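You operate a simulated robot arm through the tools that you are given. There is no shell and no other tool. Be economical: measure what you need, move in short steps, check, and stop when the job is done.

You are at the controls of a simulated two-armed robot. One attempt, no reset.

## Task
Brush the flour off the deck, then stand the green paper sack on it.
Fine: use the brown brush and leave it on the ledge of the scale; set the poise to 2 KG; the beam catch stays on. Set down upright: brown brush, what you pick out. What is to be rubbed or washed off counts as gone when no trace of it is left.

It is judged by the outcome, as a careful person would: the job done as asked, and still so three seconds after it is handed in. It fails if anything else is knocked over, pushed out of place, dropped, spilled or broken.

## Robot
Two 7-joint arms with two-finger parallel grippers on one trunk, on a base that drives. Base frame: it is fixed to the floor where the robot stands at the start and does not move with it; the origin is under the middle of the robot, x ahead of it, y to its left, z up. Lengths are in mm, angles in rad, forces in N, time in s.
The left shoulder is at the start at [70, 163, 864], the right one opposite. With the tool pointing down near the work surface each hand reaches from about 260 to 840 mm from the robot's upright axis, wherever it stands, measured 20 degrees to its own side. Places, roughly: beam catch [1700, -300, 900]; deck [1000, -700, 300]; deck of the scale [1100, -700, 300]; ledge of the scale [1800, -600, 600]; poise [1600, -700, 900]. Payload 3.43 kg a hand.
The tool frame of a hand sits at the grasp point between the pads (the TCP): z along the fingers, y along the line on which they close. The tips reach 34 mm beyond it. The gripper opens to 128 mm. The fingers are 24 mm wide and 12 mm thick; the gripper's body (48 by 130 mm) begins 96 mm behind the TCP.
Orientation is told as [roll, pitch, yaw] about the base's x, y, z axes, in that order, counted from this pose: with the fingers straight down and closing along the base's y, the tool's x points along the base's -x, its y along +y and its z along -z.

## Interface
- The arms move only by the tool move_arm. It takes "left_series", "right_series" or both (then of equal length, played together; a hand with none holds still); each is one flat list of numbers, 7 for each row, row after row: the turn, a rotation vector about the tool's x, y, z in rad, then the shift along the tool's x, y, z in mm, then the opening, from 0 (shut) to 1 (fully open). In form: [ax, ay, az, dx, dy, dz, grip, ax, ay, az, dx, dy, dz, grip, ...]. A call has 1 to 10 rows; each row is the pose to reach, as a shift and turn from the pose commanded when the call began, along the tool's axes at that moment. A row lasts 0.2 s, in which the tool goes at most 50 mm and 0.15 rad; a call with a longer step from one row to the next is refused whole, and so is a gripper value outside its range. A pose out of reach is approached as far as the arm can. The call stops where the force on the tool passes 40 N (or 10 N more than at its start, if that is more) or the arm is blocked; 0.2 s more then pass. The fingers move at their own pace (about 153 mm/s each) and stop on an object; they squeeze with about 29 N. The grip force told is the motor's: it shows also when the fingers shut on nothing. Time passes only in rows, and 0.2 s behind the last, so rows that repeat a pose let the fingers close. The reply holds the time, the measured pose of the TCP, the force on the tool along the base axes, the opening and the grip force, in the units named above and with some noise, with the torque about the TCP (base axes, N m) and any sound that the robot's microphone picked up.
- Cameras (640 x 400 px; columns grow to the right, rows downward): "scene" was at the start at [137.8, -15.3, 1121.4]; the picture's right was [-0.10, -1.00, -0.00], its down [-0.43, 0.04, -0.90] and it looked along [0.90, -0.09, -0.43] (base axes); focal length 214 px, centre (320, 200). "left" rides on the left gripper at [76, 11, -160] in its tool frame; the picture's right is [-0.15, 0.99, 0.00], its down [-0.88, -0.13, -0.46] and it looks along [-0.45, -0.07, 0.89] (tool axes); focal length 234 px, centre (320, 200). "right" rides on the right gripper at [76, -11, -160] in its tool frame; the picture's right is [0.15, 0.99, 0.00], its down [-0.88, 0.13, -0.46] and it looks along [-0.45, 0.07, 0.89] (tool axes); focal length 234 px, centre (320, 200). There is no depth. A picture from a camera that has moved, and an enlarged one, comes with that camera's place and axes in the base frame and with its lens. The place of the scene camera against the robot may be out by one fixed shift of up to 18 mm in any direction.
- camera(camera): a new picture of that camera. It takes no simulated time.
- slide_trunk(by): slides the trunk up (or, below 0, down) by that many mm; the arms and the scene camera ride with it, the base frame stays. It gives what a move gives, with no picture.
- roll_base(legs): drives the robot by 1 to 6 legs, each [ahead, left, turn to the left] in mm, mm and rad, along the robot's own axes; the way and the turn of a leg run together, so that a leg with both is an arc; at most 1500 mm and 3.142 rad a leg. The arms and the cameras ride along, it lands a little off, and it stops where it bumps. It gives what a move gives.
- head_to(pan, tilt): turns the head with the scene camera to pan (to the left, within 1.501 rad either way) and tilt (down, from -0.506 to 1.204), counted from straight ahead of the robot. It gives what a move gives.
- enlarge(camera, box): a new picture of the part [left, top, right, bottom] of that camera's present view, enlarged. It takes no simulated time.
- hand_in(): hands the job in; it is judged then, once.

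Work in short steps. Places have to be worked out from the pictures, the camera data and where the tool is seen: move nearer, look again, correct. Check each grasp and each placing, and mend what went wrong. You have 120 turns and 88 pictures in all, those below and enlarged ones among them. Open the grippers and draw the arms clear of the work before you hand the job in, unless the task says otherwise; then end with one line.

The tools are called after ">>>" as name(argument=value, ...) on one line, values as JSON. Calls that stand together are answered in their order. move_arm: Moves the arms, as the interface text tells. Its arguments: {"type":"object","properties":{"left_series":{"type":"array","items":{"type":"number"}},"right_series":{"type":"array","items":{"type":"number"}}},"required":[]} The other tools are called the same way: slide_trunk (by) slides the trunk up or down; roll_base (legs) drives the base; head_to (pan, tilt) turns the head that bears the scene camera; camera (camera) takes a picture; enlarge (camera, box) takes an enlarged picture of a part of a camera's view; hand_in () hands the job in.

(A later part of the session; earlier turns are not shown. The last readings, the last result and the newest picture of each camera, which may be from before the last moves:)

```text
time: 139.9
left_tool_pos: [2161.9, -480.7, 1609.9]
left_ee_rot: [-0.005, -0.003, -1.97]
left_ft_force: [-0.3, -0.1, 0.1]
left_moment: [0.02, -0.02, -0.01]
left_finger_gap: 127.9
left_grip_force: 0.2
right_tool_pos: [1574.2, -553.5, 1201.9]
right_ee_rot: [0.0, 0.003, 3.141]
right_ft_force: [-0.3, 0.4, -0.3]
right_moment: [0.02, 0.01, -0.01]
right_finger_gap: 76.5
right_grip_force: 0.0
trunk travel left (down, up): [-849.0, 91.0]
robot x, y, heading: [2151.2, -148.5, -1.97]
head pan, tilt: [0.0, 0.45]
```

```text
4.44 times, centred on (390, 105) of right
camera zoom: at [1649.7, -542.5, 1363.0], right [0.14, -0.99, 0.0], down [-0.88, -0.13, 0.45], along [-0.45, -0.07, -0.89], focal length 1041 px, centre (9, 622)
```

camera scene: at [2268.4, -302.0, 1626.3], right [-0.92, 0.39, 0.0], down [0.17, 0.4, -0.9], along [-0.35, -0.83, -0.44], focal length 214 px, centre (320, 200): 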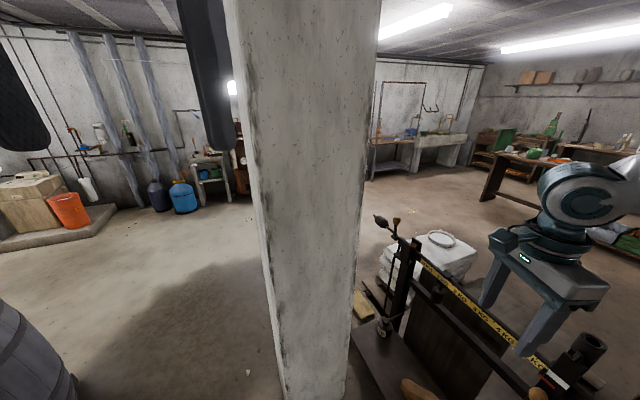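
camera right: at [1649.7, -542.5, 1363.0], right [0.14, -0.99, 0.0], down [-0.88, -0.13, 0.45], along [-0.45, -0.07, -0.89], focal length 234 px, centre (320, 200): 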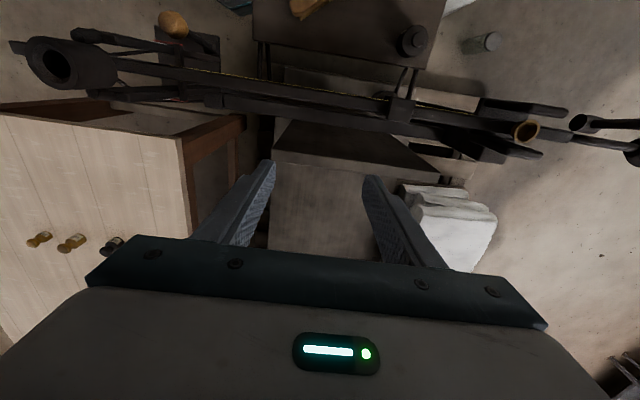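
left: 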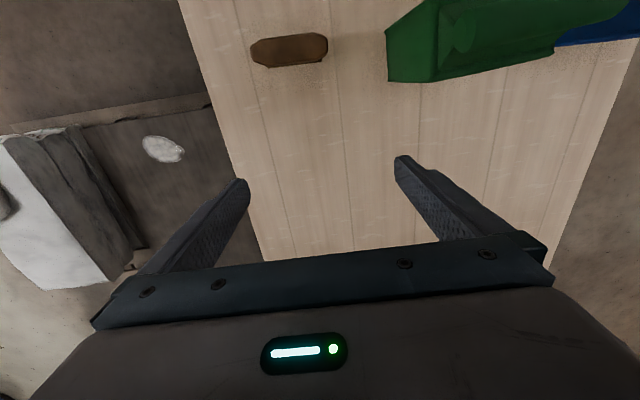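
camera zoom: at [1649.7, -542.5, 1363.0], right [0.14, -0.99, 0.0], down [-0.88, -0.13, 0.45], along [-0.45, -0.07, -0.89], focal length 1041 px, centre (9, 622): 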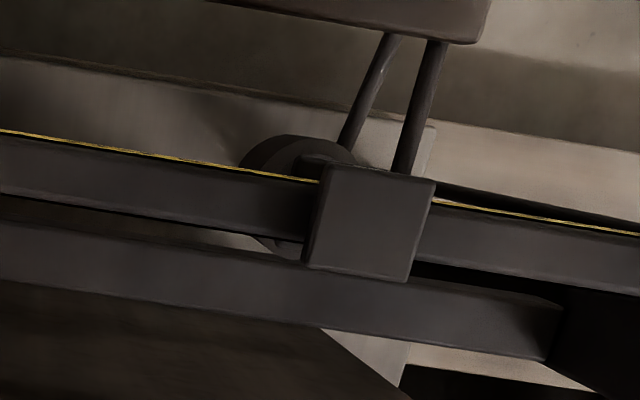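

The cap is about 30 mm square at [1631, -645], z≈1060, sitting on a 16 mm beam. I position the open fingers straddling it from above, still clear.

>>> move_arm(right_series=[0, 0, 0, 19, 30, 0, 0.6, 0, 0, 0, 38, 60, 0, 0.6, 0, 0, 0, 57, 92, 10, 0.6, 0, 0, 0, 57, 92, 50, 0.6, 0, 0, 0, 57, 92, 85, 0.6])

>>> camera(camera="right")

>>> head_to(pan=-0.5, tilt=0.8)

>>> camera(camera="scene")

```text
time: 141.1
left_tool_pos: [2161.8, -479.7, 1610.1]
left_ee_rot: [-0.004, -0.005, -1.971]
left_ft_force: [-0.4, 0.6, 0.3]
left_moment: [-0.02, 0.01, 0.03]
left_finger_gap: 127.8
left_grip_force: 0.0
right_tool_pos: [1630.7, -641.8, 1118.4]
right_ee_rot: [0.0, 0.001, 3.139]
right_ft_force: [0.8, 0.0, -0.5]
right_moment: [0.02, -0.01, -0.02]
right_finger_gap: 76.8
right_grip_force: 0.1
trunk travel left (down, up): [-849.0, 91.0]
robot x, y, heading: [2147.2, -147.7, -1.974]
head pan, tilt: [0.0, 0.45]
```

```text
34 pictures are left
camera right: at [1705.7, -631.4, 1279.1], right [0.14, -0.99, 0.0], down [-0.88, -0.13, 0.45], along [-0.45, -0.07, -0.89], focal length 234 px, centre (320, 200)
```

right: 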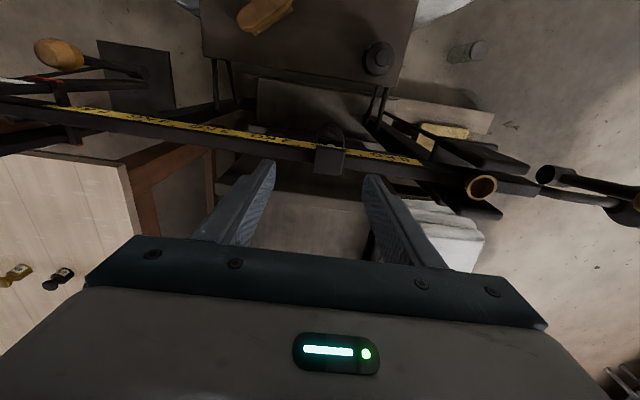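

```text
time: 142.0
left_tool_pos: [2162.3, -477.4, 1609.4]
left_ee_rot: [-0.003, -0.005, -1.971]
left_ft_force: [-0.4, -0.7, 0.4]
left_moment: [-0.02, -0.03, 0.02]
left_finger_gap: 128.0
left_grip_force: 0.0
right_tool_pos: [1630.7, -642.0, 1118.8]
right_ee_rot: [0.003, 0.003, 3.142]
right_ft_force: [-0.2, -0.9, -0.1]
right_moment: [0.03, 0.0, 0.02]
right_finger_gap: 76.8
right_grip_force: 0.1
trunk travel left (down, up): [-849.0, 91.0]
robot x, y, heading: [2149.8, -147.6, -1.971]
head pan, tilt: [-0.499, 0.799]
```

```text
33 pictures are left
camera scene: at [2063.4, -252.4, 1595.9], right [-0.62, 0.78, 0.0], down [0.56, 0.45, -0.7], along [-0.55, -0.43, -0.72], focal length 214 px, centre (320, 200)
```

scene: 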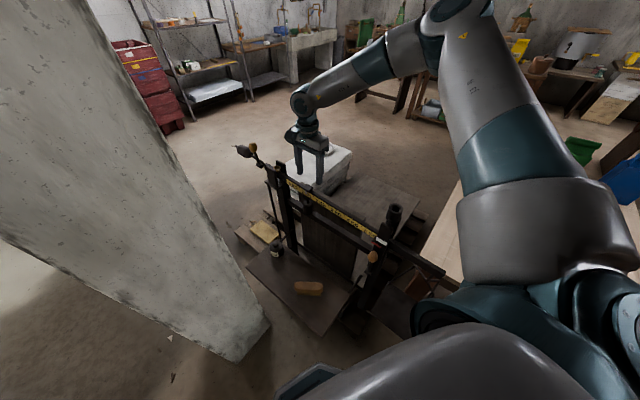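

Triangulating the two wrist views puts the cap top at z≈1035, centre [1630, -652]. I shift 10 mm and lower to TCP z≈1078.

>>> move_arm(right_series=[0, 0, 0, 0, 10, 0, 0.6, 0, 0, 0, 0, 10, 25, 0.6, 0, 0, 0, 0, 10, 40, 0.6])

>>> enlarge(camera="right", box=[240, 110, 400, 230])

>>> enlarge(camera="scene", box=[270, 120, 360, 220])

```text
time: 142.8
left_tool_pos: [2161.2, -478.0, 1610.1]
left_ee_rot: [-0.004, -0.006, -1.972]
left_ft_force: [-0.6, -0.3, 0.5]
left_moment: [-0.01, 0.0, 0.01]
left_finger_gap: 128.1
left_grip_force: 0.0
right_tool_pos: [1628.4, -642.6, 1084.1]
right_ee_rot: [0.005, 0.001, 3.141]
right_ft_force: [1.2, 0.5, 1.2]
right_moment: [-0.03, -0.01, 0.0]
right_finger_gap: 76.7
right_grip_force: 0.1
right hand out of reach, approached as far as the arm can: row 2, 3
trunk travel left (down, up): [-849.0, 91.0]
robot x, y, heading: [2150.6, -150.8, -1.973]
head pan, tilt: [-0.499, 0.799]
```

```text
3.33 times, centred on (320, 170) of right
camera zoom: at [1704.0, -630.7, 1245.9], right [0.14, -0.99, 0.0], down [-0.88, -0.13, 0.45], along [-0.45, -0.07, -0.89], focal length 781 px, centre (320, 300)
```

zoom: 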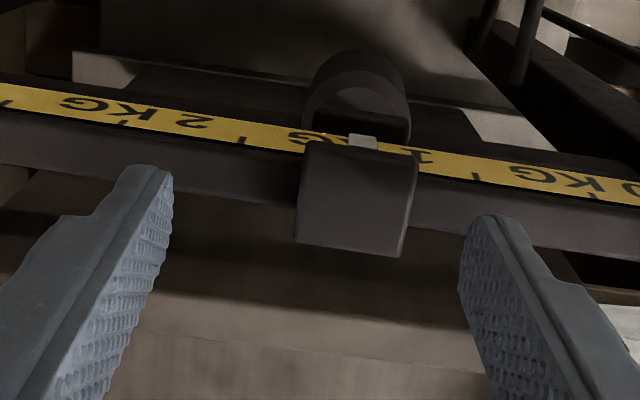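

```text
4.00 times, centred on (315, 170) of scene
camera zoom: at [2063.3, -252.1, 1595.9], right [-0.62, 0.78, 0.0], down [0.56, 0.45, -0.7], along [-0.55, -0.43, -0.72], focal length 858 px, centre (340, 320)
```

zoom: 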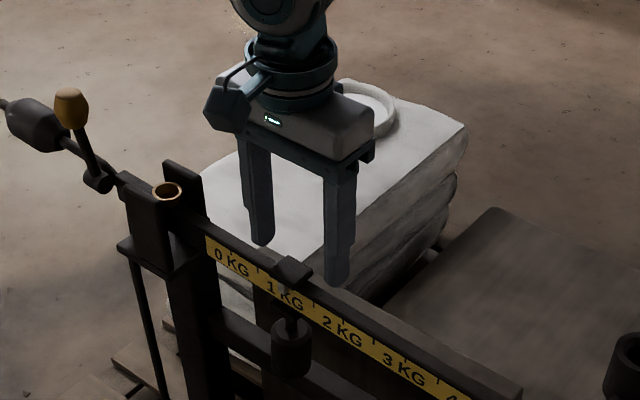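

The arm is at its lower limit there, so I swap: hand up 70, trunk down 70, then shift to centre on the cap.

>>> move_arm(right_series=[0, 0, 0, 0, 0, -40, 0.6, 0, 0, 0, 0, 0, -80, 0.6])

>>> slide_trunk(by=-80)

>>> move_arm(right_series=[0, 0, 0, 4, 10, 0, 0.6, 0, 0, 0, 4, 10, 6, 0.6, 0, 0, 0, 4, 10, 12, 0.6])

>>> enlarge(camera="right", box=[240, 110, 400, 230])

```text
time: 143.4
left_tool_pos: [2162.7, -477.1, 1610.4]
left_ee_rot: [-0.003, -0.006, -1.97]
left_ft_force: [-0.1, -0.3, -0.5]
left_moment: [-0.01, 0.06, -0.02]
left_finger_gap: 127.9
left_grip_force: 0.0
right_tool_pos: [1630.5, -643.7, 1167.2]
right_ee_rot: [0.002, 0.0, 3.14]
right_ft_force: [-0.3, -0.1, -0.5]
right_moment: [-0.05, 0.01, 0.05]
right_finger_gap: 77.0
right_grip_force: 0.1
trunk travel left (down, up): [-849.0, 91.0]
robot x, y, heading: [2148.8, -150.4, -1.972]
head pan, tilt: [-0.499, 0.799]
```

```text
time: 144.6
left_tool_pos: [2163.1, -479.5, 1530.1]
left_ee_rot: [-0.003, -0.006, -1.97]
left_ft_force: [-0.1, 0.0, -0.3]
left_moment: [-0.01, 0.02, 0.01]
left_finger_gap: 127.9
left_grip_force: 0.1
right_tool_pos: [1631.0, -643.8, 1087.0]
right_ee_rot: [0.002, 0.001, 3.14]
right_ft_force: [0.7, -0.2, 0.8]
right_moment: [0.0, 0.01, 0.01]
right_finger_gap: 76.8
right_grip_force: 0.0
trunk travel left (down, up): [-769.0, 171.0]
robot x, y, heading: [2150.4, -148.0, -1.966]
head pan, tilt: [-0.499, 0.799]
```

```text
time: 145.4
left_tool_pos: [2162.6, -476.7, 1529.5]
left_ee_rot: [-0.003, -0.004, -1.97]
left_ft_force: [0.0, -0.1, -0.6]
left_moment: [0.02, 0.0, 0.0]
left_finger_gap: 127.9
left_grip_force: 0.1
right_tool_pos: [1632.3, -654.6, 1074.0]
right_ee_rot: [0.004, 0.002, 3.142]
right_ft_force: [0.5, 0.9, -0.5]
right_moment: [0.01, -0.01, -0.01]
right_finger_gap: 76.7
right_grip_force: 0.0
trunk travel left (down, up): [-769.0, 171.0]
robot x, y, heading: [2151.2, -150.1, -1.972]
head pan, tilt: [-0.499, 0.799]
```

```text
3.33 times, centred on (320, 170) of right
camera zoom: at [1708.2, -643.1, 1234.8], right [0.14, -0.99, 0.0], down [-0.88, -0.13, 0.45], along [-0.45, -0.07, -0.89], focal length 781 px, centre (320, 300)
```

zoom: 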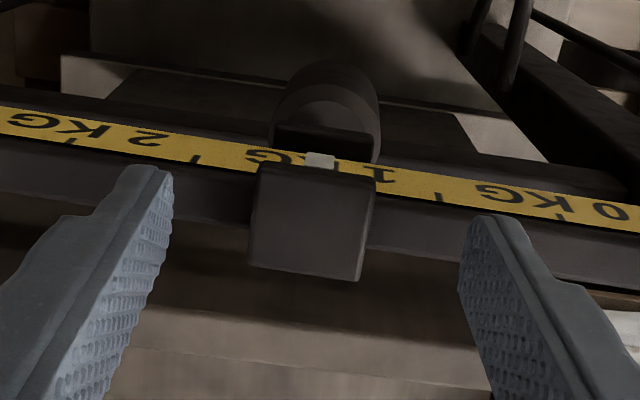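

The fingers are centred on the cap. I go down slowly to feel for the beam.

>>> move_arm(right_series=[0, 0, 0, 0, 0, 3, 0.6, 0, 0, 0, 0, 0, 6, 0.6, 0, 0, 0, 0, 0, 9, 0.6, 0, 0, 0, 0, 0, 12, 0.6])

>>> enlarge(camera="scene", box=[280, 150, 350, 210])

```text
time: 146.4
left_tool_pos: [2162.6, -476.1, 1531.4]
left_ee_rot: [-0.003, -0.008, -1.97]
left_ft_force: [0.3, 0.3, 0.6]
left_moment: [0.0, 0.02, 0.0]
left_finger_gap: 128.0
left_grip_force: 0.0
right_tool_pos: [1632.5, -654.9, 1064.9]
right_ee_rot: [0.006, 0.0, 3.139]
right_ft_force: [-4.1, -1.3, 12.4]
right_moment: [-0.69, 0.12, -0.1]
right_finger_gap: 77.4
right_grip_force: 0.7
trunk travel left (down, up): [-769.0, 171.0]
robot x, y, heading: [2153.8, -147.6, -1.974]
head pan, tilt: [-0.499, 0.799]
```

```text
6.67 times, centred on (315, 180) of scene
camera zoom: at [2064.2, -250.9, 1516.3], right [-0.62, 0.78, 0.0], down [0.56, 0.45, -0.7], along [-0.55, -0.43, -0.72], focal length 1430 px, centre (353, 333)
```

zoom: 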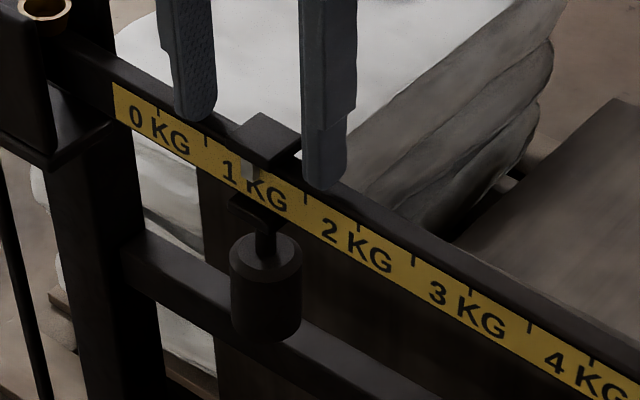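

The tips touched the beam top (z≈1031). I raise 3 mm and close on the cap.

>>> move_arm(right_series=[0, 0, 0, 0, 0, -6, 0.6, 0, 0, 0, 0, 0, -6, 0.4, 0, 0, 0, 0, 0, -6, 0.25, 0, 0, 0, 0, 0, -6, 0.15, 0, 0, 0, 0, 0, -6, 0.0, 0, 0, 0, 0, 0, -6, 0])

>>> enlarge(camera="scene", box=[280, 150, 350, 210])

```text
time: 147.8
left_tool_pos: [2161.8, -477.9, 1530.1]
left_ee_rot: [-0.003, -0.004, -1.97]
left_ft_force: [0.5, -0.6, 0.3]
left_moment: [0.0, 0.0, 0.02]
left_finger_gap: 128.0
left_grip_force: 0.1
right_tool_pos: [1632.9, -652.8, 1066.8]
right_ee_rot: [0.0, 0.003, 3.14]
right_ft_force: [2.5, 3.3, -4.4]
right_moment: [0.18, 0.13, 0.17]
right_finger_gap: 31.9
right_grip_force: 45.0
trunk travel left (down, up): [-769.0, 171.0]
robot x, y, heading: [2151.6, -153.5, -1.972]
head pan, tilt: [-0.499, 0.799]
```

```text
6.67 times, centred on (315, 180) of scene
camera zoom: at [2063.5, -252.3, 1515.8], right [-0.62, 0.78, 0.0], down [0.56, 0.45, -0.7], along [-0.55, -0.43, -0.72], focal length 1430 px, centre (353, 333)
```

zoom: 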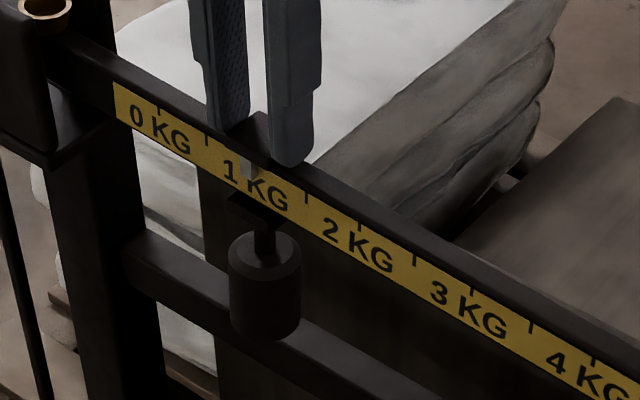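

Gripped (gap 32). One kg is about 69 mm on the beam; I slide the poise +y by 68 mm first.

>>> move_arm(right_series=[0, 0, 0, 0, -10, 0, 0, 0, 0, 0, 0, -20, 0, 0, 0, 0, 0, 0, -30, 0, 0, 0, 0, 0, 0, -40, 0, 0, 0, 0, 0, 0, -50, 0, 0, 0, 0, 0, 0, -60, 0, 0, 0, 0, 0, 0, -68, 0, 0])

>>> enlarge(camera="scene", box=[290, 160, 350, 210])

```text
time: 149.4
left_tool_pos: [2160.9, -480.2, 1529.2]
left_ee_rot: [-0.004, -0.003, -1.971]
left_ft_force: [-0.8, 0.1, 0.0]
left_moment: [-0.03, 0.01, -0.01]
left_finger_gap: 128.0
left_grip_force: 0.1
right_tool_pos: [1632.9, -587.1, 1064.3]
right_ee_rot: [-0.003, 0.003, 3.141]
right_ft_force: [8.8, -2.6, -25.5]
right_moment: [-0.25, -0.29, 0.21]
right_finger_gap: 32.3
right_grip_force: 44.5
trunk travel left (down, up): [-769.0, 171.0]
robot x, y, heading: [2148.8, -148.7, -1.969]
head pan, tilt: [-0.499, 0.799]
```

```text
8.00 times, centred on (320, 185) of scene
camera zoom: at [2062.3, -255.1, 1515.4], right [-0.62, 0.78, 0.0], down [0.56, 0.45, -0.7], along [-0.55, -0.43, -0.72], focal length 1716 px, centre (320, 320)
```

zoom: 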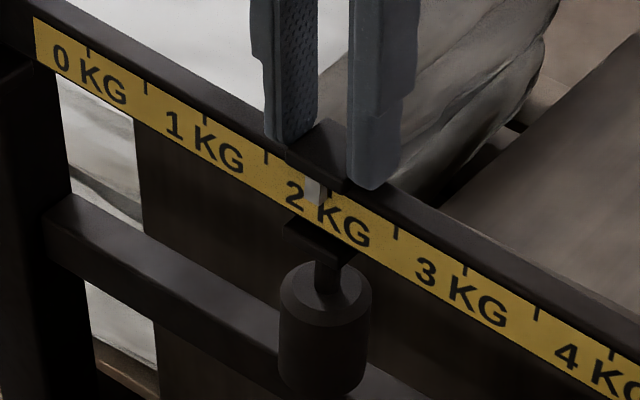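

I zoom further to see the pointer against the 2 KG tick.

>>> enlarge(camera="scene", box=[308, 175, 332, 195])

>>> enlarge(camera="right", box=[260, 110, 380, 210])

```text
16.00 times, centred on (320, 185) of scene
camera zoom: at [2062.3, -255.1, 1515.4], right [-0.62, 0.78, 0.0], down [0.56, 0.45, -0.7], along [-0.55, -0.43, -0.72], focal length 3432 px, centre (320, 440)
```

zoom: 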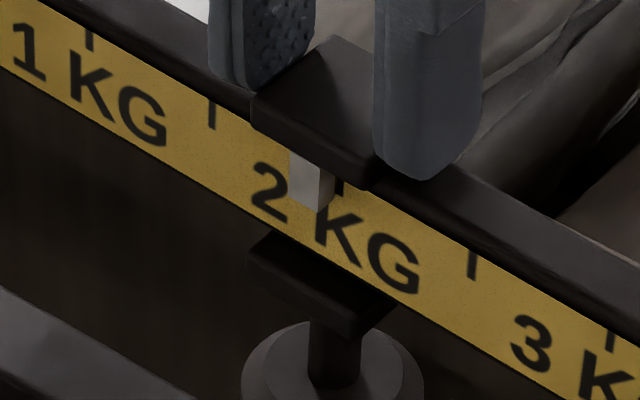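

```text
4.00 times, centred on (320, 160) of right
camera zoom: at [1707.9, -576.2, 1226.3], right [0.14, -0.99, 0.0], down [-0.88, -0.13, 0.45], along [-0.45, -0.06, -0.89], focal length 937 px, centre (320, 360)
```

zoom: 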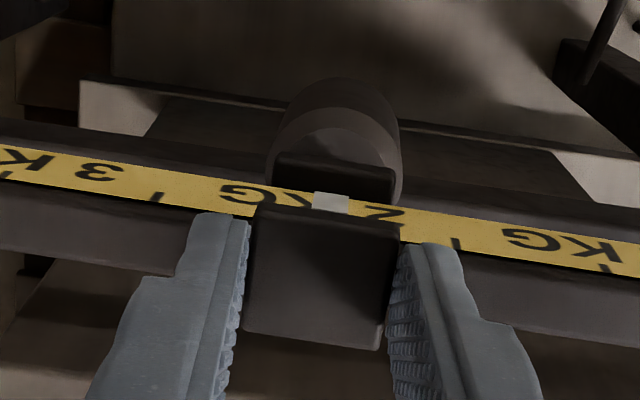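

The pointer sits about 5 mm short of the 2 KG tick in both views. I nudge it 5 mm more, raising nothing else.

>>> move_arm(right_series=[0, 0, 0, 0, -2.5, 0, 0, 0, 0, 0, 0, -5, 0, 0, 0, 0, 0, 0, -5, 0, 0])

>>> enlarge(camera="right", box=[260, 110, 380, 210])

```text
time: 150.2
left_tool_pos: [2160.7, -481.4, 1529.3]
left_ee_rot: [-0.002, -0.002, -1.97]
left_ft_force: [0.5, 0.0, 0.3]
left_moment: [0.0, 0.01, 0.01]
left_finger_gap: 128.0
left_grip_force: 0.1
right_tool_pos: [1632.8, -583.3, 1066.1]
right_ee_rot: [0.0, 0.003, 3.14]
right_ft_force: [12.9, -2.0, -29.8]
right_moment: [-0.1, -0.47, 0.42]
right_finger_gap: 31.8
right_grip_force: 44.8
trunk travel left (down, up): [-769.0, 171.0]
robot x, y, heading: [2148.4, -148.1, -1.974]
head pan, tilt: [-0.499, 0.799]
```

```text
4.00 times, centred on (320, 160) of right
camera zoom: at [1708.1, -571.6, 1226.9], right [0.14, -0.99, 0.0], down [-0.88, -0.13, 0.45], along [-0.45, -0.06, -0.89], focal length 937 px, centre (320, 360)
```

zoom: 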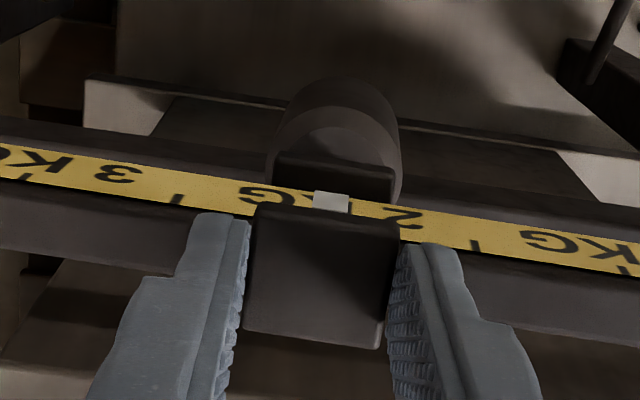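

About 1 mm to go; I nudge 1 mm, then open and rise.

>>> move_arm(right_series=[0, 0, 0, 0, -1.2, 0, 0, 0, 0, 0, 0, -1.2, 0, 0, 0, 0, 0, 0, -1.2, 0, 0.3, 0, 0, 0, 0, -1.2, 0, 0.5, 0, 0, 0, 0, -1.2, -20, 0.5, 0, 0, 0, 0, -1.2, -60, 0.5, 0, 0, 0, 0, -1.2, -100, 0.5])

>>> enlarge(camera="scene", box=[308, 175, 332, 195])

>>> enlarge(camera="right", box=[240, 70, 400, 190])

```text
time: 151.8
left_tool_pos: [2161.9, -476.8, 1529.2]
left_ee_rot: [-0.003, -0.004, -1.971]
left_ft_force: [0.1, 0.3, 0.2]
left_moment: [-0.01, 0.04, 0.02]
left_finger_gap: 128.0
left_grip_force: 0.1
right_tool_pos: [1633.8, -577.3, 1168.8]
right_ee_rot: [0.0, 0.001, 3.139]
right_ft_force: [0.3, -0.2, -0.2]
right_moment: [0.0, 0.0, 0.0]
right_finger_gap: 64.1
right_grip_force: 0.1
trunk travel left (down, up): [-769.0, 171.0]
robot x, y, heading: [2153.0, -150.9, -1.967]
head pan, tilt: [-0.499, 0.799]
```

```text
16.00 times, centred on (320, 185) of scene
camera zoom: at [2064.3, -252.2, 1515.8], right [-0.62, 0.78, 0.0], down [0.56, 0.45, -0.7], along [-0.55, -0.43, -0.72], focal length 3432 px, centre (320, 440)
```

zoom: 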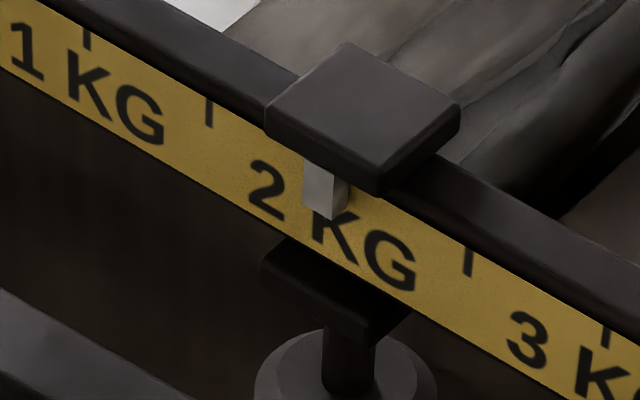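

```text
3.33 times, centred on (320, 130) of right
camera zoom: at [1709.8, -567.0, 1329.8], right [0.14, -0.99, 0.0], down [-0.88, -0.13, 0.45], along [-0.45, -0.07, -0.89], focal length 781 px, centre (320, 433)
```

zoom: 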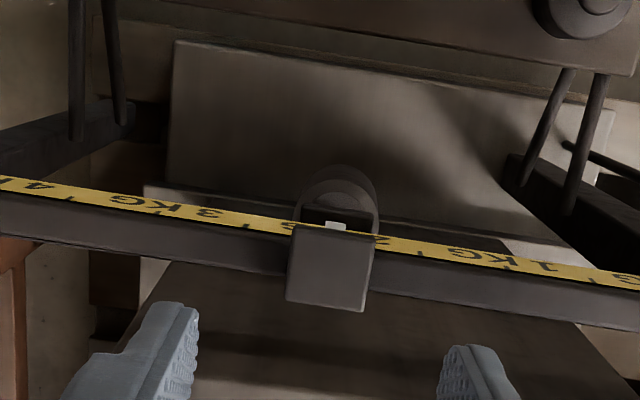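

The pointer is now on 2 KG within about a millimetre. I raise the trunk, back off from the scale, turn to face +x and drive around the free side of the table.

>>> slide_trunk(by=110)

>>> roll_base(legs=[[-400, 0, 0], [0, 0, 1.97], [-400, 0, 0], [0, 1050, 0], [-1200, 0, 0], [-800, 0, 0]])

>>> head_to(pan=-0.6, tilt=0.5)

>>> camera(camera="scene")

```text
time: 153.2
left_tool_pos: [2161.1, -478.2, 1640.4]
left_ee_rot: [-0.003, -0.005, -1.971]
left_ft_force: [-0.3, 0.7, -0.3]
left_moment: [-0.01, -0.02, -0.01]
left_finger_gap: 128.1
left_grip_force: 0.0
right_tool_pos: [1633.3, -578.0, 1279.2]
right_ee_rot: [0.001, 0.002, 3.14]
right_ft_force: [-0.6, -0.1, 0.2]
right_moment: [-0.03, -0.02, 0.0]
right_finger_gap: 64.3
right_grip_force: 0.1
trunk travel left (down, up): [-879.0, 61.0]
robot x, y, heading: [2149.4, -154.0, -1.975]
head pan, tilt: [-0.499, 0.799]
```

```text
time: 177.2
left_tool_pos: [149.4, 1372.0, 1640.2]
left_ee_rot: [-0.003, -0.005, 0.014]
left_ft_force: [-0.1, 0.6, -0.4]
left_moment: [0.01, 0.03, 0.02]
left_finger_gap: 128.0
left_grip_force: 0.1
right_tool_pos: [452.7, 928.0, 1277.8]
right_ee_rot: [0.001, 0.0, -1.161]
right_ft_force: [-0.1, 0.4, -0.4]
right_moment: [-0.04, 0.0, 0.01]
right_finger_gap: 64.2
right_grip_force: 0.2
trunk travel left (down, up): [-879.0, 61.0]
robot x, y, heading: [-146.5, 1228.4, 0.013]
head pan, tilt: [-0.499, 0.799]
```

```text
time: 178.0
left_tool_pos: [148.1, 1371.7, 1639.4]
left_ee_rot: [-0.003, -0.006, 0.015]
left_ft_force: [-0.1, -0.3, 0.3]
left_moment: [-0.03, 0.0, -0.01]
left_finger_gap: 127.9
left_grip_force: 0.1
right_tool_pos: [451.7, 927.7, 1278.5]
right_ee_rot: [0.002, 0.002, -1.161]
right_ft_force: [0.0, 0.2, 0.6]
right_moment: [0.0, -0.01, 0.02]
right_finger_gap: 63.6
right_grip_force: 0.0
trunk travel left (down, up): [-879.0, 61.0]
robot x, y, heading: [-143.7, 1227.0, 0.013]
head pan, tilt: [-0.6, 0.499]
```

```text
21 pictures are left
camera scene: at [-25.8, 1173.0, 1651.8], right [-0.55, -0.83, 0.0], down [-0.4, 0.27, -0.88], along [0.73, -0.49, -0.48], focal length 214 px, centre (320, 200)
```

scene: 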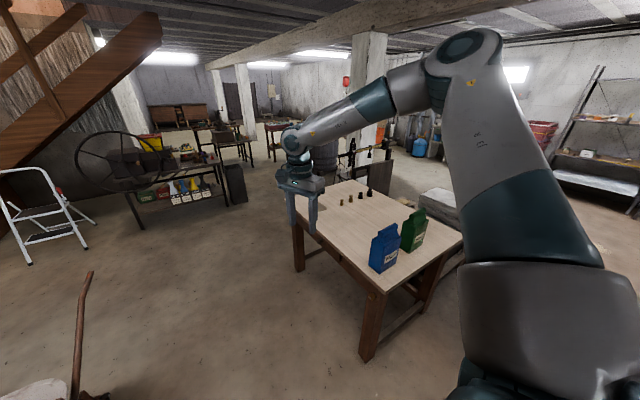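

The way is clear. I drive right to bring the sack to the right hand's side, turn the hand to yaw -90°, and look from above.

>>> roll_base(legs=[[0, -780, -0.013], [90, 0, 0]])

>>> slide_trunk(by=-280)

>>> move_arm(right_series=[0, 0, 0.14, 0, 0, -20, 1, 0, 0, 0.28, 0, 0, -40, 1, 0, 0, 0.41, 0, 0, -60, 1])

>>> camera(camera="right")

```text
time: 183.0
left_tool_pos: [233.5, 577.3, 1641.7]
left_ee_rot: [-0.004, -0.015, 0.005]
left_ft_force: [-0.8, -1.2, 1.2]
left_moment: [-0.03, -0.11, -0.01]
left_finger_gap: 127.9
left_grip_force: 0.1
right_tool_pos: [536.1, 131.2, 1282.5]
right_ee_rot: [0.006, -0.002, -1.168]
right_ft_force: [-1.0, 0.3, 0.1]
right_moment: [0.0, -0.08, -0.02]
right_finger_gap: 63.9
right_grip_force: 0.1
trunk travel left (down, up): [-879.0, 61.0]
robot x, y, heading: [-53.1, 438.5, 0.004]
head pan, tilt: [-0.6, 0.499]
```

```text
time: 185.1
left_tool_pos: [243.9, 576.6, 1412.5]
left_ee_rot: [-0.004, -0.006, 0.002]
left_ft_force: [-0.1, -0.3, 0.6]
left_moment: [0.03, 0.01, 0.03]
left_finger_gap: 128.0
left_grip_force: 0.1
right_tool_pos: [547.1, 129.2, 1059.5]
right_ee_rot: [0.016, -0.007, -1.169]
right_ft_force: [-0.5, -1.1, 0.6]
right_moment: [0.1, -0.02, 0.01]
right_finger_gap: 64.8
right_grip_force: 0.6
trunk travel left (down, up): [-651.0, 289.0]
robot x, y, heading: [-52.1, 440.5, 0.008]
head pan, tilt: [-0.6, 0.499]
stopped: the force on the tool passed its limit at 122 N (the readings are from after the stop); the commanded pose is now the measured one
```

```text
time: 185.9
left_tool_pos: [243.6, 577.3, 1412.1]
left_ee_rot: [-0.004, -0.006, 0.003]
left_ft_force: [-0.1, -0.2, 0.1]
left_moment: [-0.01, -0.03, -0.01]
left_finger_gap: 128.0
left_grip_force: 0.0
right_tool_pos: [546.7, 127.9, 1119.0]
right_ee_rot: [0.017, 0.0, -1.583]
right_ft_force: [0.4, 0.4, -0.1]
right_moment: [-0.01, 0.0, 0.03]
right_finger_gap: 128.1
right_grip_force: 0.0
trunk travel left (down, up): [-651.0, 289.0]
robot x, y, heading: [-51.7, 437.1, 0.002]
head pan, tilt: [-0.6, 0.499]
```

```text
20 pictures are left
camera right: at [534.3, 204.9, 1278.9], right [0.99, 0.14, 0.01], down [0.11, -0.88, 0.46], along [0.08, -0.45, -0.89], focal length 234 px, centre (320, 200)
```

right: 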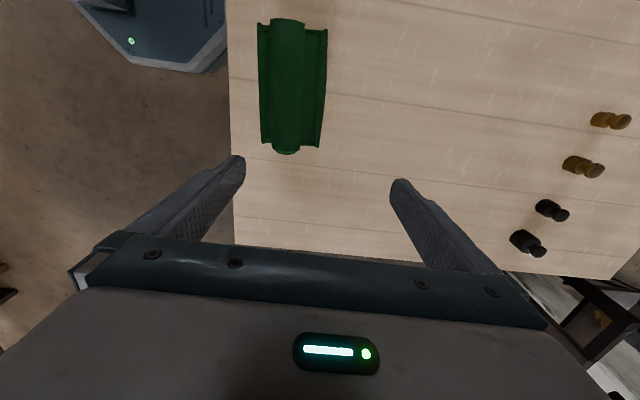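

The trunk move touched the sack's top (my mistake: it stopped). I check the sack's state with the scene camera.

>>> head_to(pan=-0.3, tilt=0.6)

>>> camera(camera="scene")

```text
time: 186.7
left_tool_pos: [243.5, 576.5, 1411.9]
left_ee_rot: [-0.004, -0.008, 0.004]
left_ft_force: [-0.5, -0.1, 0.1]
left_moment: [-0.01, -0.03, -0.02]
left_finger_gap: 128.1
left_grip_force: 0.0
right_tool_pos: [548.6, 129.8, 1119.7]
right_ee_rot: [0.016, -0.002, -1.578]
right_ft_force: [0.3, -0.1, 0.5]
right_moment: [0.02, -0.02, -0.01]
right_finger_gap: 128.0
right_grip_force: 0.0
trunk travel left (down, up): [-651.0, 289.0]
robot x, y, heading: [-53.0, 437.0, 0.008]
head pan, tilt: [-0.3, 0.6]
```

```text
19 pictures are left
camera scene: at [78.2, 404.9, 1414.7], right [-0.29, -0.96, 0.0], down [-0.54, 0.17, -0.83], along [0.79, -0.24, -0.56], focal length 214 px, centre (320, 200)
```

scene: 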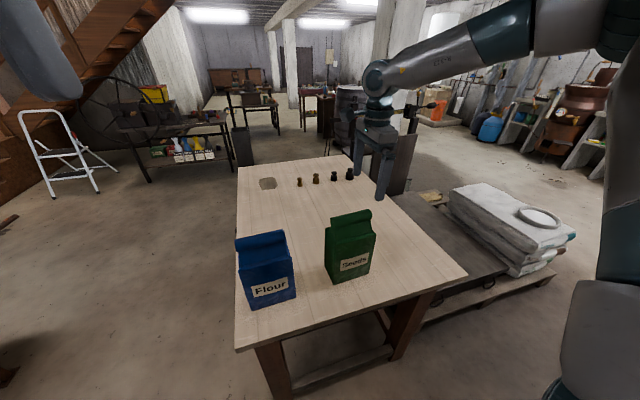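

The sack is standing fine. I centre over it at [511, 189], then descend with open fingers astride its thickness to TCP z≈985.

>>> move_arm(right_series=[0, 0, 0, 30, -18, 0, 1, 0, 0, 0, 59, -37, 0, 1, 0, 0, 0, 59, -37, 30, 1, 0, 0, 0, 59, -37, 60, 1])

>>> camera(camera="right")

>>> enlarge(camera="scene", box=[290, 100, 430, 300])

```text
time: 187.7
left_tool_pos: [245.6, 576.3, 1412.1]
left_ee_rot: [-0.001, -0.006, 0.003]
left_ft_force: [-0.3, 0.8, -0.2]
left_moment: [0.01, -0.01, 0.0]
left_finger_gap: 128.0
left_grip_force: 0.1
right_tool_pos: [514.1, 188.4, 1058.0]
right_ee_rot: [0.015, 0.0, -1.579]
right_ft_force: [-0.6, -0.2, 0.2]
right_moment: [-0.03, 0.02, 0.03]
right_finger_gap: 127.9
right_grip_force: 0.1
trunk travel left (down, up): [-651.0, 289.0]
robot x, y, heading: [-53.6, 436.0, 0.005]
head pan, tilt: [-0.3, 0.6]
```

```text
18 pictures are left
camera right: at [500.9, 265.9, 1219.2], right [0.99, 0.14, 0.02], down [0.12, -0.88, 0.46], along [0.08, -0.45, -0.89], focal length 234 px, centre (320, 200)
```

right: 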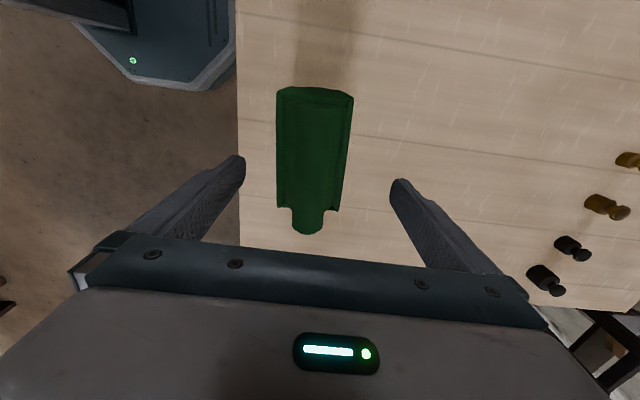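

```text
2.00 times, centred on (360, 200) of scene
camera zoom: at [79.1, 404.9, 1414.7], right [-0.29, -0.96, 0.0], down [-0.54, 0.17, -0.82], along [0.79, -0.24, -0.57], focal length 429 px, centre (240, 200)
```

zoom: 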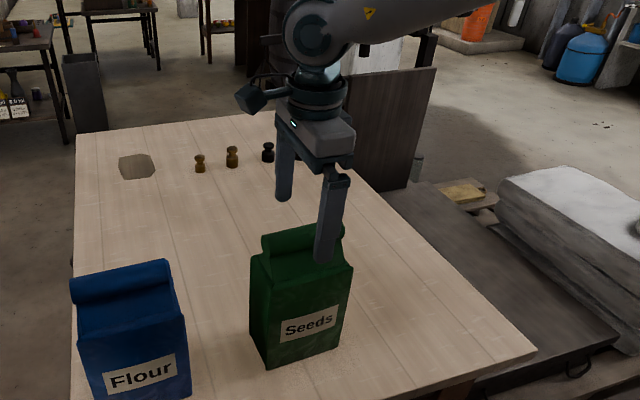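

Centring looks right (a shift of 8 mm along y helps). I descend to TCP z≈985.

>>> move_arm(right_series=[0, 0, 0, 8, -2, 20, 1, 0, 0, 0, 8, -2, 45, 1, 0, 0, 0, 8, -2, 65, 1, 0, 0, 0, 8, -2, 75, 1])

>>> enlarge(camera="scene", box=[290, 100, 430, 300])

```text
time: 188.7
left_tool_pos: [244.8, 576.6, 1412.3]
left_ee_rot: [-0.004, -0.005, 0.004]
left_ft_force: [-0.5, -0.3, -0.7]
left_moment: [0.01, 0.01, 0.03]
left_finger_gap: 128.0
left_grip_force: 0.0
right_tool_pos: [512.6, 196.1, 982.9]
right_ee_rot: [0.016, 0.001, -1.576]
right_ft_force: [-0.3, 0.7, -0.7]
right_moment: [-0.03, 0.04, -0.01]
right_finger_gap: 128.0
right_grip_force: 0.0
trunk travel left (down, up): [-651.0, 289.0]
robot x, y, heading: [-48.7, 438.0, 0.007]
head pan, tilt: [-0.3, 0.6]
```

```text
2.00 times, centred on (360, 200) of scene
camera zoom: at [78.8, 404.9, 1414.7], right [-0.29, -0.96, 0.0], down [-0.54, 0.17, -0.82], along [0.79, -0.24, -0.57], focal length 429 px, centre (240, 200)
```

zoom: 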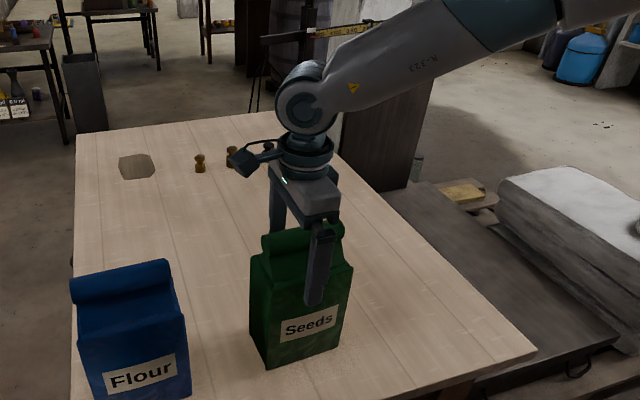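

I shift back 8 mm and go 20 mm lower for a better hold, then close.

>>> move_arm(right_series=[0, 0, 0, -8, 0, 10, 1, 0, 0, 0, -8, 0, 20, 1, 0, 0, 0, -8, 0, 20, 0.7, 0, 0, 0, -8, 0, 20, 0.5, 0, 0, 0, -8, 0, 20, 0.2, 0, 0, 0, -8, 0, 20, 0, 0, 0, 0, -8, 0, 20, 0])

>>> enlarge(camera="scene", box=[290, 100, 430, 300])

```text
time: 190.3
left_tool_pos: [243.6, 576.6, 1413.1]
left_ee_rot: [-0.001, -0.006, 0.005]
left_ft_force: [0.4, -0.7, 0.2]
left_moment: [-0.01, 0.06, -0.01]
left_finger_gap: 127.9
left_grip_force: 0.1
right_tool_pos: [511.4, 188.6, 962.7]
right_ee_rot: [0.016, -0.001, -1.579]
right_ft_force: [-7.6, 1.7, 0.1]
right_moment: [0.29, 1.48, 0.05]
right_finger_gap: 90.6
right_grip_force: 29.2
trunk travel left (down, up): [-651.0, 289.0]
robot x, y, heading: [-55.8, 432.5, 0.002]
head pan, tilt: [-0.3, 0.6]
```

```text
2.00 times, centred on (360, 200) of scene
camera zoom: at [77.8, 405.0, 1414.7], right [-0.29, -0.96, 0.0], down [-0.54, 0.17, -0.83], along [0.79, -0.24, -0.56], focal length 429 px, centre (240, 200)
```

zoom: 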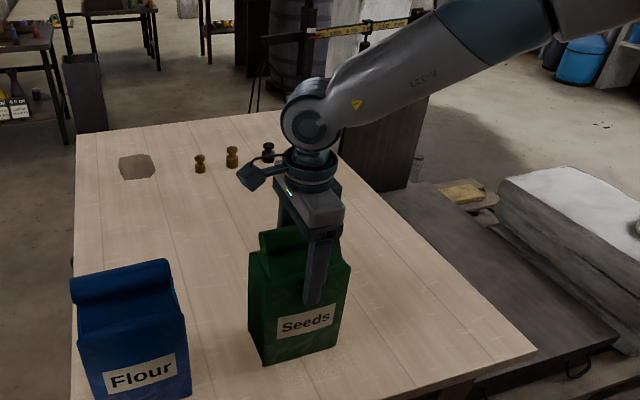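

Gripped at 90.6 mm. I lift 25 mm slowly and check the load.

>>> move_arm(right_series=[0, 0, 0, 0, 0, -6, 0, 0, 0, 0, 0, 0, -12, 0, 0, 0, 0, 0, 0, -18, 0, 0, 0, 0, 0, 0, -26, 0, 0, 0, 0, 0, 0, -26, 0])

>>> enlarge(camera="scene", box=[290, 100, 430, 300])

```text
time: 191.5
left_tool_pos: [246.0, 576.7, 1411.0]
left_ee_rot: [-0.002, -0.006, 0.004]
left_ft_force: [-0.5, 0.4, 0.2]
left_moment: [0.0, 0.01, -0.01]
left_finger_gap: 127.9
left_grip_force: 0.0
right_tool_pos: [512.0, 188.4, 988.6]
right_ee_rot: [0.013, 0.0, -1.577]
right_ft_force: [-0.4, 0.6, -19.5]
right_moment: [0.04, 0.01, 0.03]
right_finger_gap: 90.1
right_grip_force: 29.1
trunk travel left (down, up): [-651.0, 289.0]
robot x, y, heading: [-52.5, 434.6, 0.001]
head pan, tilt: [-0.3, 0.6]
```

```text
2.00 times, centred on (360, 200) of scene
camera zoom: at [80.3, 404.1, 1414.4], right [-0.29, -0.96, 0.0], down [-0.54, 0.17, -0.82], along [0.79, -0.24, -0.57], focal length 429 px, centre (240, 200)
```

zoom: 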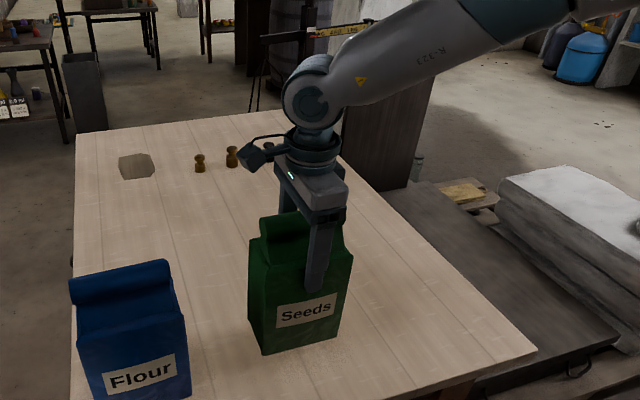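

The load reads 19.5 N (2 kg) and holds steady. I raise the trunk 60 mm and drive right to the front of the deck.

>>> slide_trunk(by=70)

>>> roll_base(legs=[[0, -400, 0], [0, -415, 0], [80, 0, 0]])

>>> camera(camera="scene")

```text
time: 192.6
left_tool_pos: [247.5, 576.0, 1480.9]
left_ee_rot: [0.0, -0.003, 0.003]
left_ft_force: [0.7, -0.5, -0.3]
left_moment: [0.0, -0.02, 0.02]
left_finger_gap: 128.2
left_grip_force: 0.1
right_tool_pos: [511.5, 188.1, 1056.9]
right_ee_rot: [0.014, 0.0, -1.58]
right_ft_force: [0.0, 1.1, -19.3]
right_moment: [0.02, -0.01, 0.04]
right_finger_gap: 89.8
right_grip_force: 29.0
trunk travel left (down, up): [-721.0, 219.0]
robot x, y, heading: [-54.6, 437.3, 0.008]
head pan, tilt: [-0.3, 0.6]
```

```text
time: 197.8
left_tool_pos: [323.8, -230.0, 1482.8]
left_ee_rot: [-0.003, -0.009, 0.008]
left_ft_force: [0.2, 0.4, 0.6]
left_moment: [0.01, -0.06, -0.01]
left_finger_gap: 128.0
left_grip_force: 0.1
right_tool_pos: [592.9, -615.5, 1060.1]
right_ee_rot: [0.017, -0.001, -1.573]
right_ft_force: [-1.3, -0.5, -18.7]
right_moment: [-0.03, 0.05, 0.0]
right_finger_gap: 89.5
right_grip_force: 29.3
trunk travel left (down, up): [-721.0, 219.0]
robot x, y, heading: [32.3, -369.1, 0.009]
head pan, tilt: [-0.3, 0.6]
```

```text
13 pictures are left
camera scene: at [158.2, -403.1, 1485.1], right [-0.29, -0.96, 0.0], down [-0.54, 0.16, -0.83], along [0.79, -0.24, -0.56], focal length 214 px, centre (320, 200)
```

scene: 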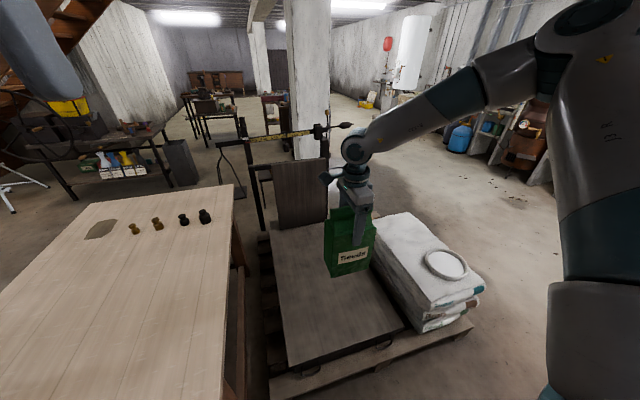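

The deck is clean and the sack hangs upright. I move the hand out over [705, -680], and lower the trunk 500 mm.

>>> move_arm(right_series=[0, 0, 0, -13, 22, 0, 0, 0, 0, 0, -26, 44, 0, 0, 0, 0, 0, -39, 66, 0, 0, 0, 0, 0, -52, 88, 0, 0, 0, 0, 0, -65, 110, 0, 0])

>>> slide_trunk(by=-500)

>>> camera(camera="scene")

```text
time: 199.0
left_tool_pos: [329.3, -230.8, 1481.8]
left_ee_rot: [-0.001, -0.003, 0.01]
left_ft_force: [0.2, 0.3, 0.1]
left_moment: [0.01, 0.0, -0.02]
left_finger_gap: 127.9
left_grip_force: 0.1
right_tool_pos: [706.4, -680.6, 1056.3]
right_ee_rot: [0.011, -0.001, -1.572]
right_ft_force: [0.0, 0.2, -19.3]
right_moment: [-0.02, 0.05, -0.02]
right_finger_gap: 89.9
right_grip_force: 29.1
trunk travel left (down, up): [-721.0, 219.0]
robot x, y, heading: [25.7, -371.4, 0.01]
head pan, tilt: [-0.3, 0.6]
```

```text
refused: -500 is not a number from -400 to 400
```

```text
12 pictures are left
camera scene: at [164.2, -404.3, 1484.3], right [-0.29, -0.96, 0.0], down [-0.54, 0.16, -0.82], along [0.79, -0.24, -0.57], focal length 214 px, centre (320, 200)
```

scene: 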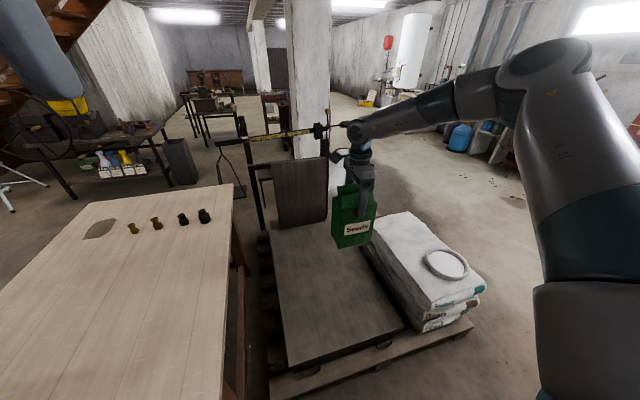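

I lower in two slides (350 + 150), leaving the sack bottom about 70 mm above the deck.

>>> slide_trunk(by=-350)

>>> slide_trunk(by=-150)

>>> camera(camera="scene")

```text
time: 202.5
left_tool_pos: [327.3, -231.0, 1132.1]
left_ee_rot: [-0.002, -0.006, 0.009]
left_ft_force: [0.1, 0.2, -0.9]
left_moment: [-0.04, 0.0, 0.01]
left_finger_gap: 127.8
left_grip_force: 0.1
right_tool_pos: [704.0, -679.4, 706.8]
right_ee_rot: [0.014, 0.001, -1.571]
right_ft_force: [-0.2, 0.0, -19.1]
right_moment: [-0.02, 0.03, 0.02]
right_finger_gap: 90.0
right_grip_force: 29.6
trunk travel left (down, up): [-371.0, 569.0]
robot x, y, heading: [27.0, -374.6, 0.009]
head pan, tilt: [-0.3, 0.6]
```

```text
time: 204.2
left_tool_pos: [326.6, -229.8, 981.1]
left_ee_rot: [-0.001, -0.006, 0.009]
left_ft_force: [0.0, -0.4, 0.2]
left_moment: [0.01, -0.03, -0.02]
left_finger_gap: 128.0
left_grip_force: 0.0
right_tool_pos: [703.8, -679.1, 559.0]
right_ee_rot: [0.013, 0.0, -1.572]
right_ft_force: [-1.2, 0.0, -19.8]
right_moment: [0.03, 0.0, -0.03]
right_finger_gap: 89.6
right_grip_force: 29.2
trunk travel left (down, up): [-221.0, 719.0]
robot x, y, heading: [29.1, -368.9, 0.006]
head pan, tilt: [-0.3, 0.6]
```

```text
11 pictures are left
camera scene: at [162.1, -403.2, 984.5], right [-0.29, -0.96, 0.0], down [-0.54, 0.16, -0.82], along [0.79, -0.24, -0.57], focal length 214 px, centre (320, 200)
```

scene: 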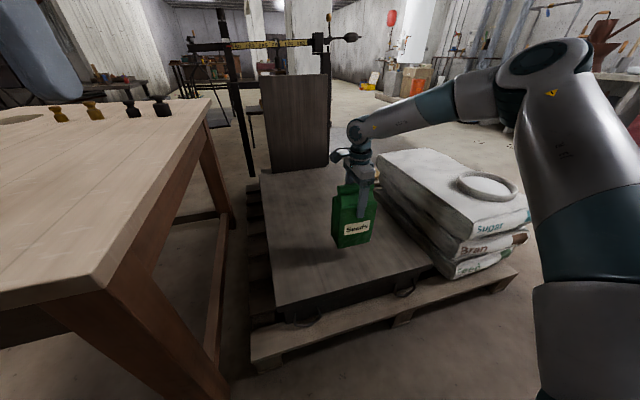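

The sack hangs over the deck. I lower the trunk 50 mm more, then feel for the deck with small arm steps.

>>> slide_trunk(by=-50)

>>> move_arm(right_series=[0, 0, 0, 0, 0, 4, 0, 0, 0, 0, 0, 0, 8, 0, 0, 0, 0, 0, 0, 12, 0, 0, 0, 0, 0, 0, 16, 0])

```text
time: 205.1
left_tool_pos: [326.9, -229.6, 932.2]
left_ee_rot: [-0.003, -0.006, 0.009]
left_ft_force: [0.9, -0.3, 0.7]
left_moment: [0.01, -0.01, 0.04]
left_finger_gap: 128.0
left_grip_force: 0.0
right_tool_pos: [703.5, -679.1, 508.3]
right_ee_rot: [0.013, 0.0, -1.571]
right_ft_force: [-0.8, 0.3, -19.0]
right_moment: [-0.02, 0.01, 0.02]
right_finger_gap: 89.8
right_grip_force: 29.1
trunk travel left (down, up): [-171.0, 769.0]
robot x, y, heading: [30.1, -370.0, 0.01]
head pan, tilt: [-0.3, 0.6]
```

```text
time: 206.1
left_tool_pos: [326.6, -230.2, 931.8]
left_ee_rot: [-0.002, -0.005, 0.01]
left_ft_force: [0.4, -0.8, 0.6]
left_moment: [0.0, 0.01, -0.01]
left_finger_gap: 128.1
left_grip_force: 0.1
right_tool_pos: [703.5, -680.1, 491.6]
right_ee_rot: [0.013, 0.0, -1.573]
right_ft_force: [0.8, -0.2, -19.6]
right_moment: [-0.01, 0.04, 0.0]
right_finger_gap: 90.1
right_grip_force: 29.3
trunk travel left (down, up): [-171.0, 769.0]
robot x, y, heading: [32.1, -372.1, 0.009]
head pan, tilt: [-0.3, 0.6]
```

Not yet touching; continue down in 3 mm steps.

>>> move_arm(right_series=[0, 0, 0, 0, 0, 3, 0, 0, 0, 0, 0, 0, 6, 0, 0, 0, 0, 0, 0, 9, 0])

>>> enlarge(camera="scene", box=[290, 130, 430, 270])

```text
time: 206.9
left_tool_pos: [325.6, -230.6, 933.0]
left_ee_rot: [-0.003, -0.006, 0.009]
left_ft_force: [-0.1, 0.4, -0.1]
left_moment: [-0.01, -0.02, 0.07]
left_finger_gap: 128.2
left_grip_force: 0.0
right_tool_pos: [704.8, -679.1, 483.9]
right_ee_rot: [0.013, -0.002, -1.576]
right_ft_force: [-2.8, -0.1, -10.4]
right_moment: [-0.59, 0.83, -0.18]
right_finger_gap: 89.6
right_grip_force: 29.2
trunk travel left (down, up): [-171.0, 769.0]
robot x, y, heading: [30.0, -374.7, 0.012]
head pan, tilt: [-0.3, 0.6]
```

```text
2.86 times, centred on (360, 200) of scene
camera zoom: at [161.4, -402.9, 934.7], right [-0.29, -0.96, 0.0], down [-0.54, 0.16, -0.82], along [0.79, -0.24, -0.57], focal length 613 px, centre (206, 200)
```

zoom: 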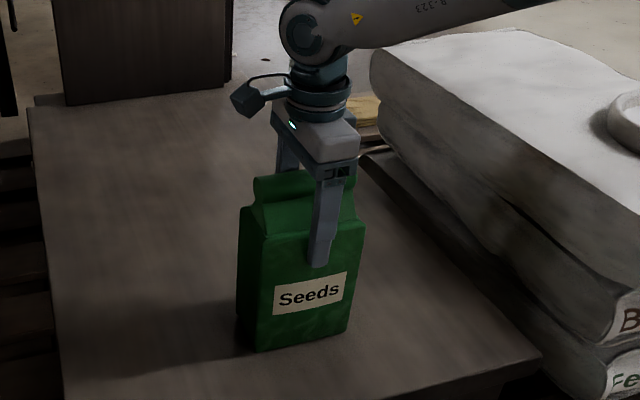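

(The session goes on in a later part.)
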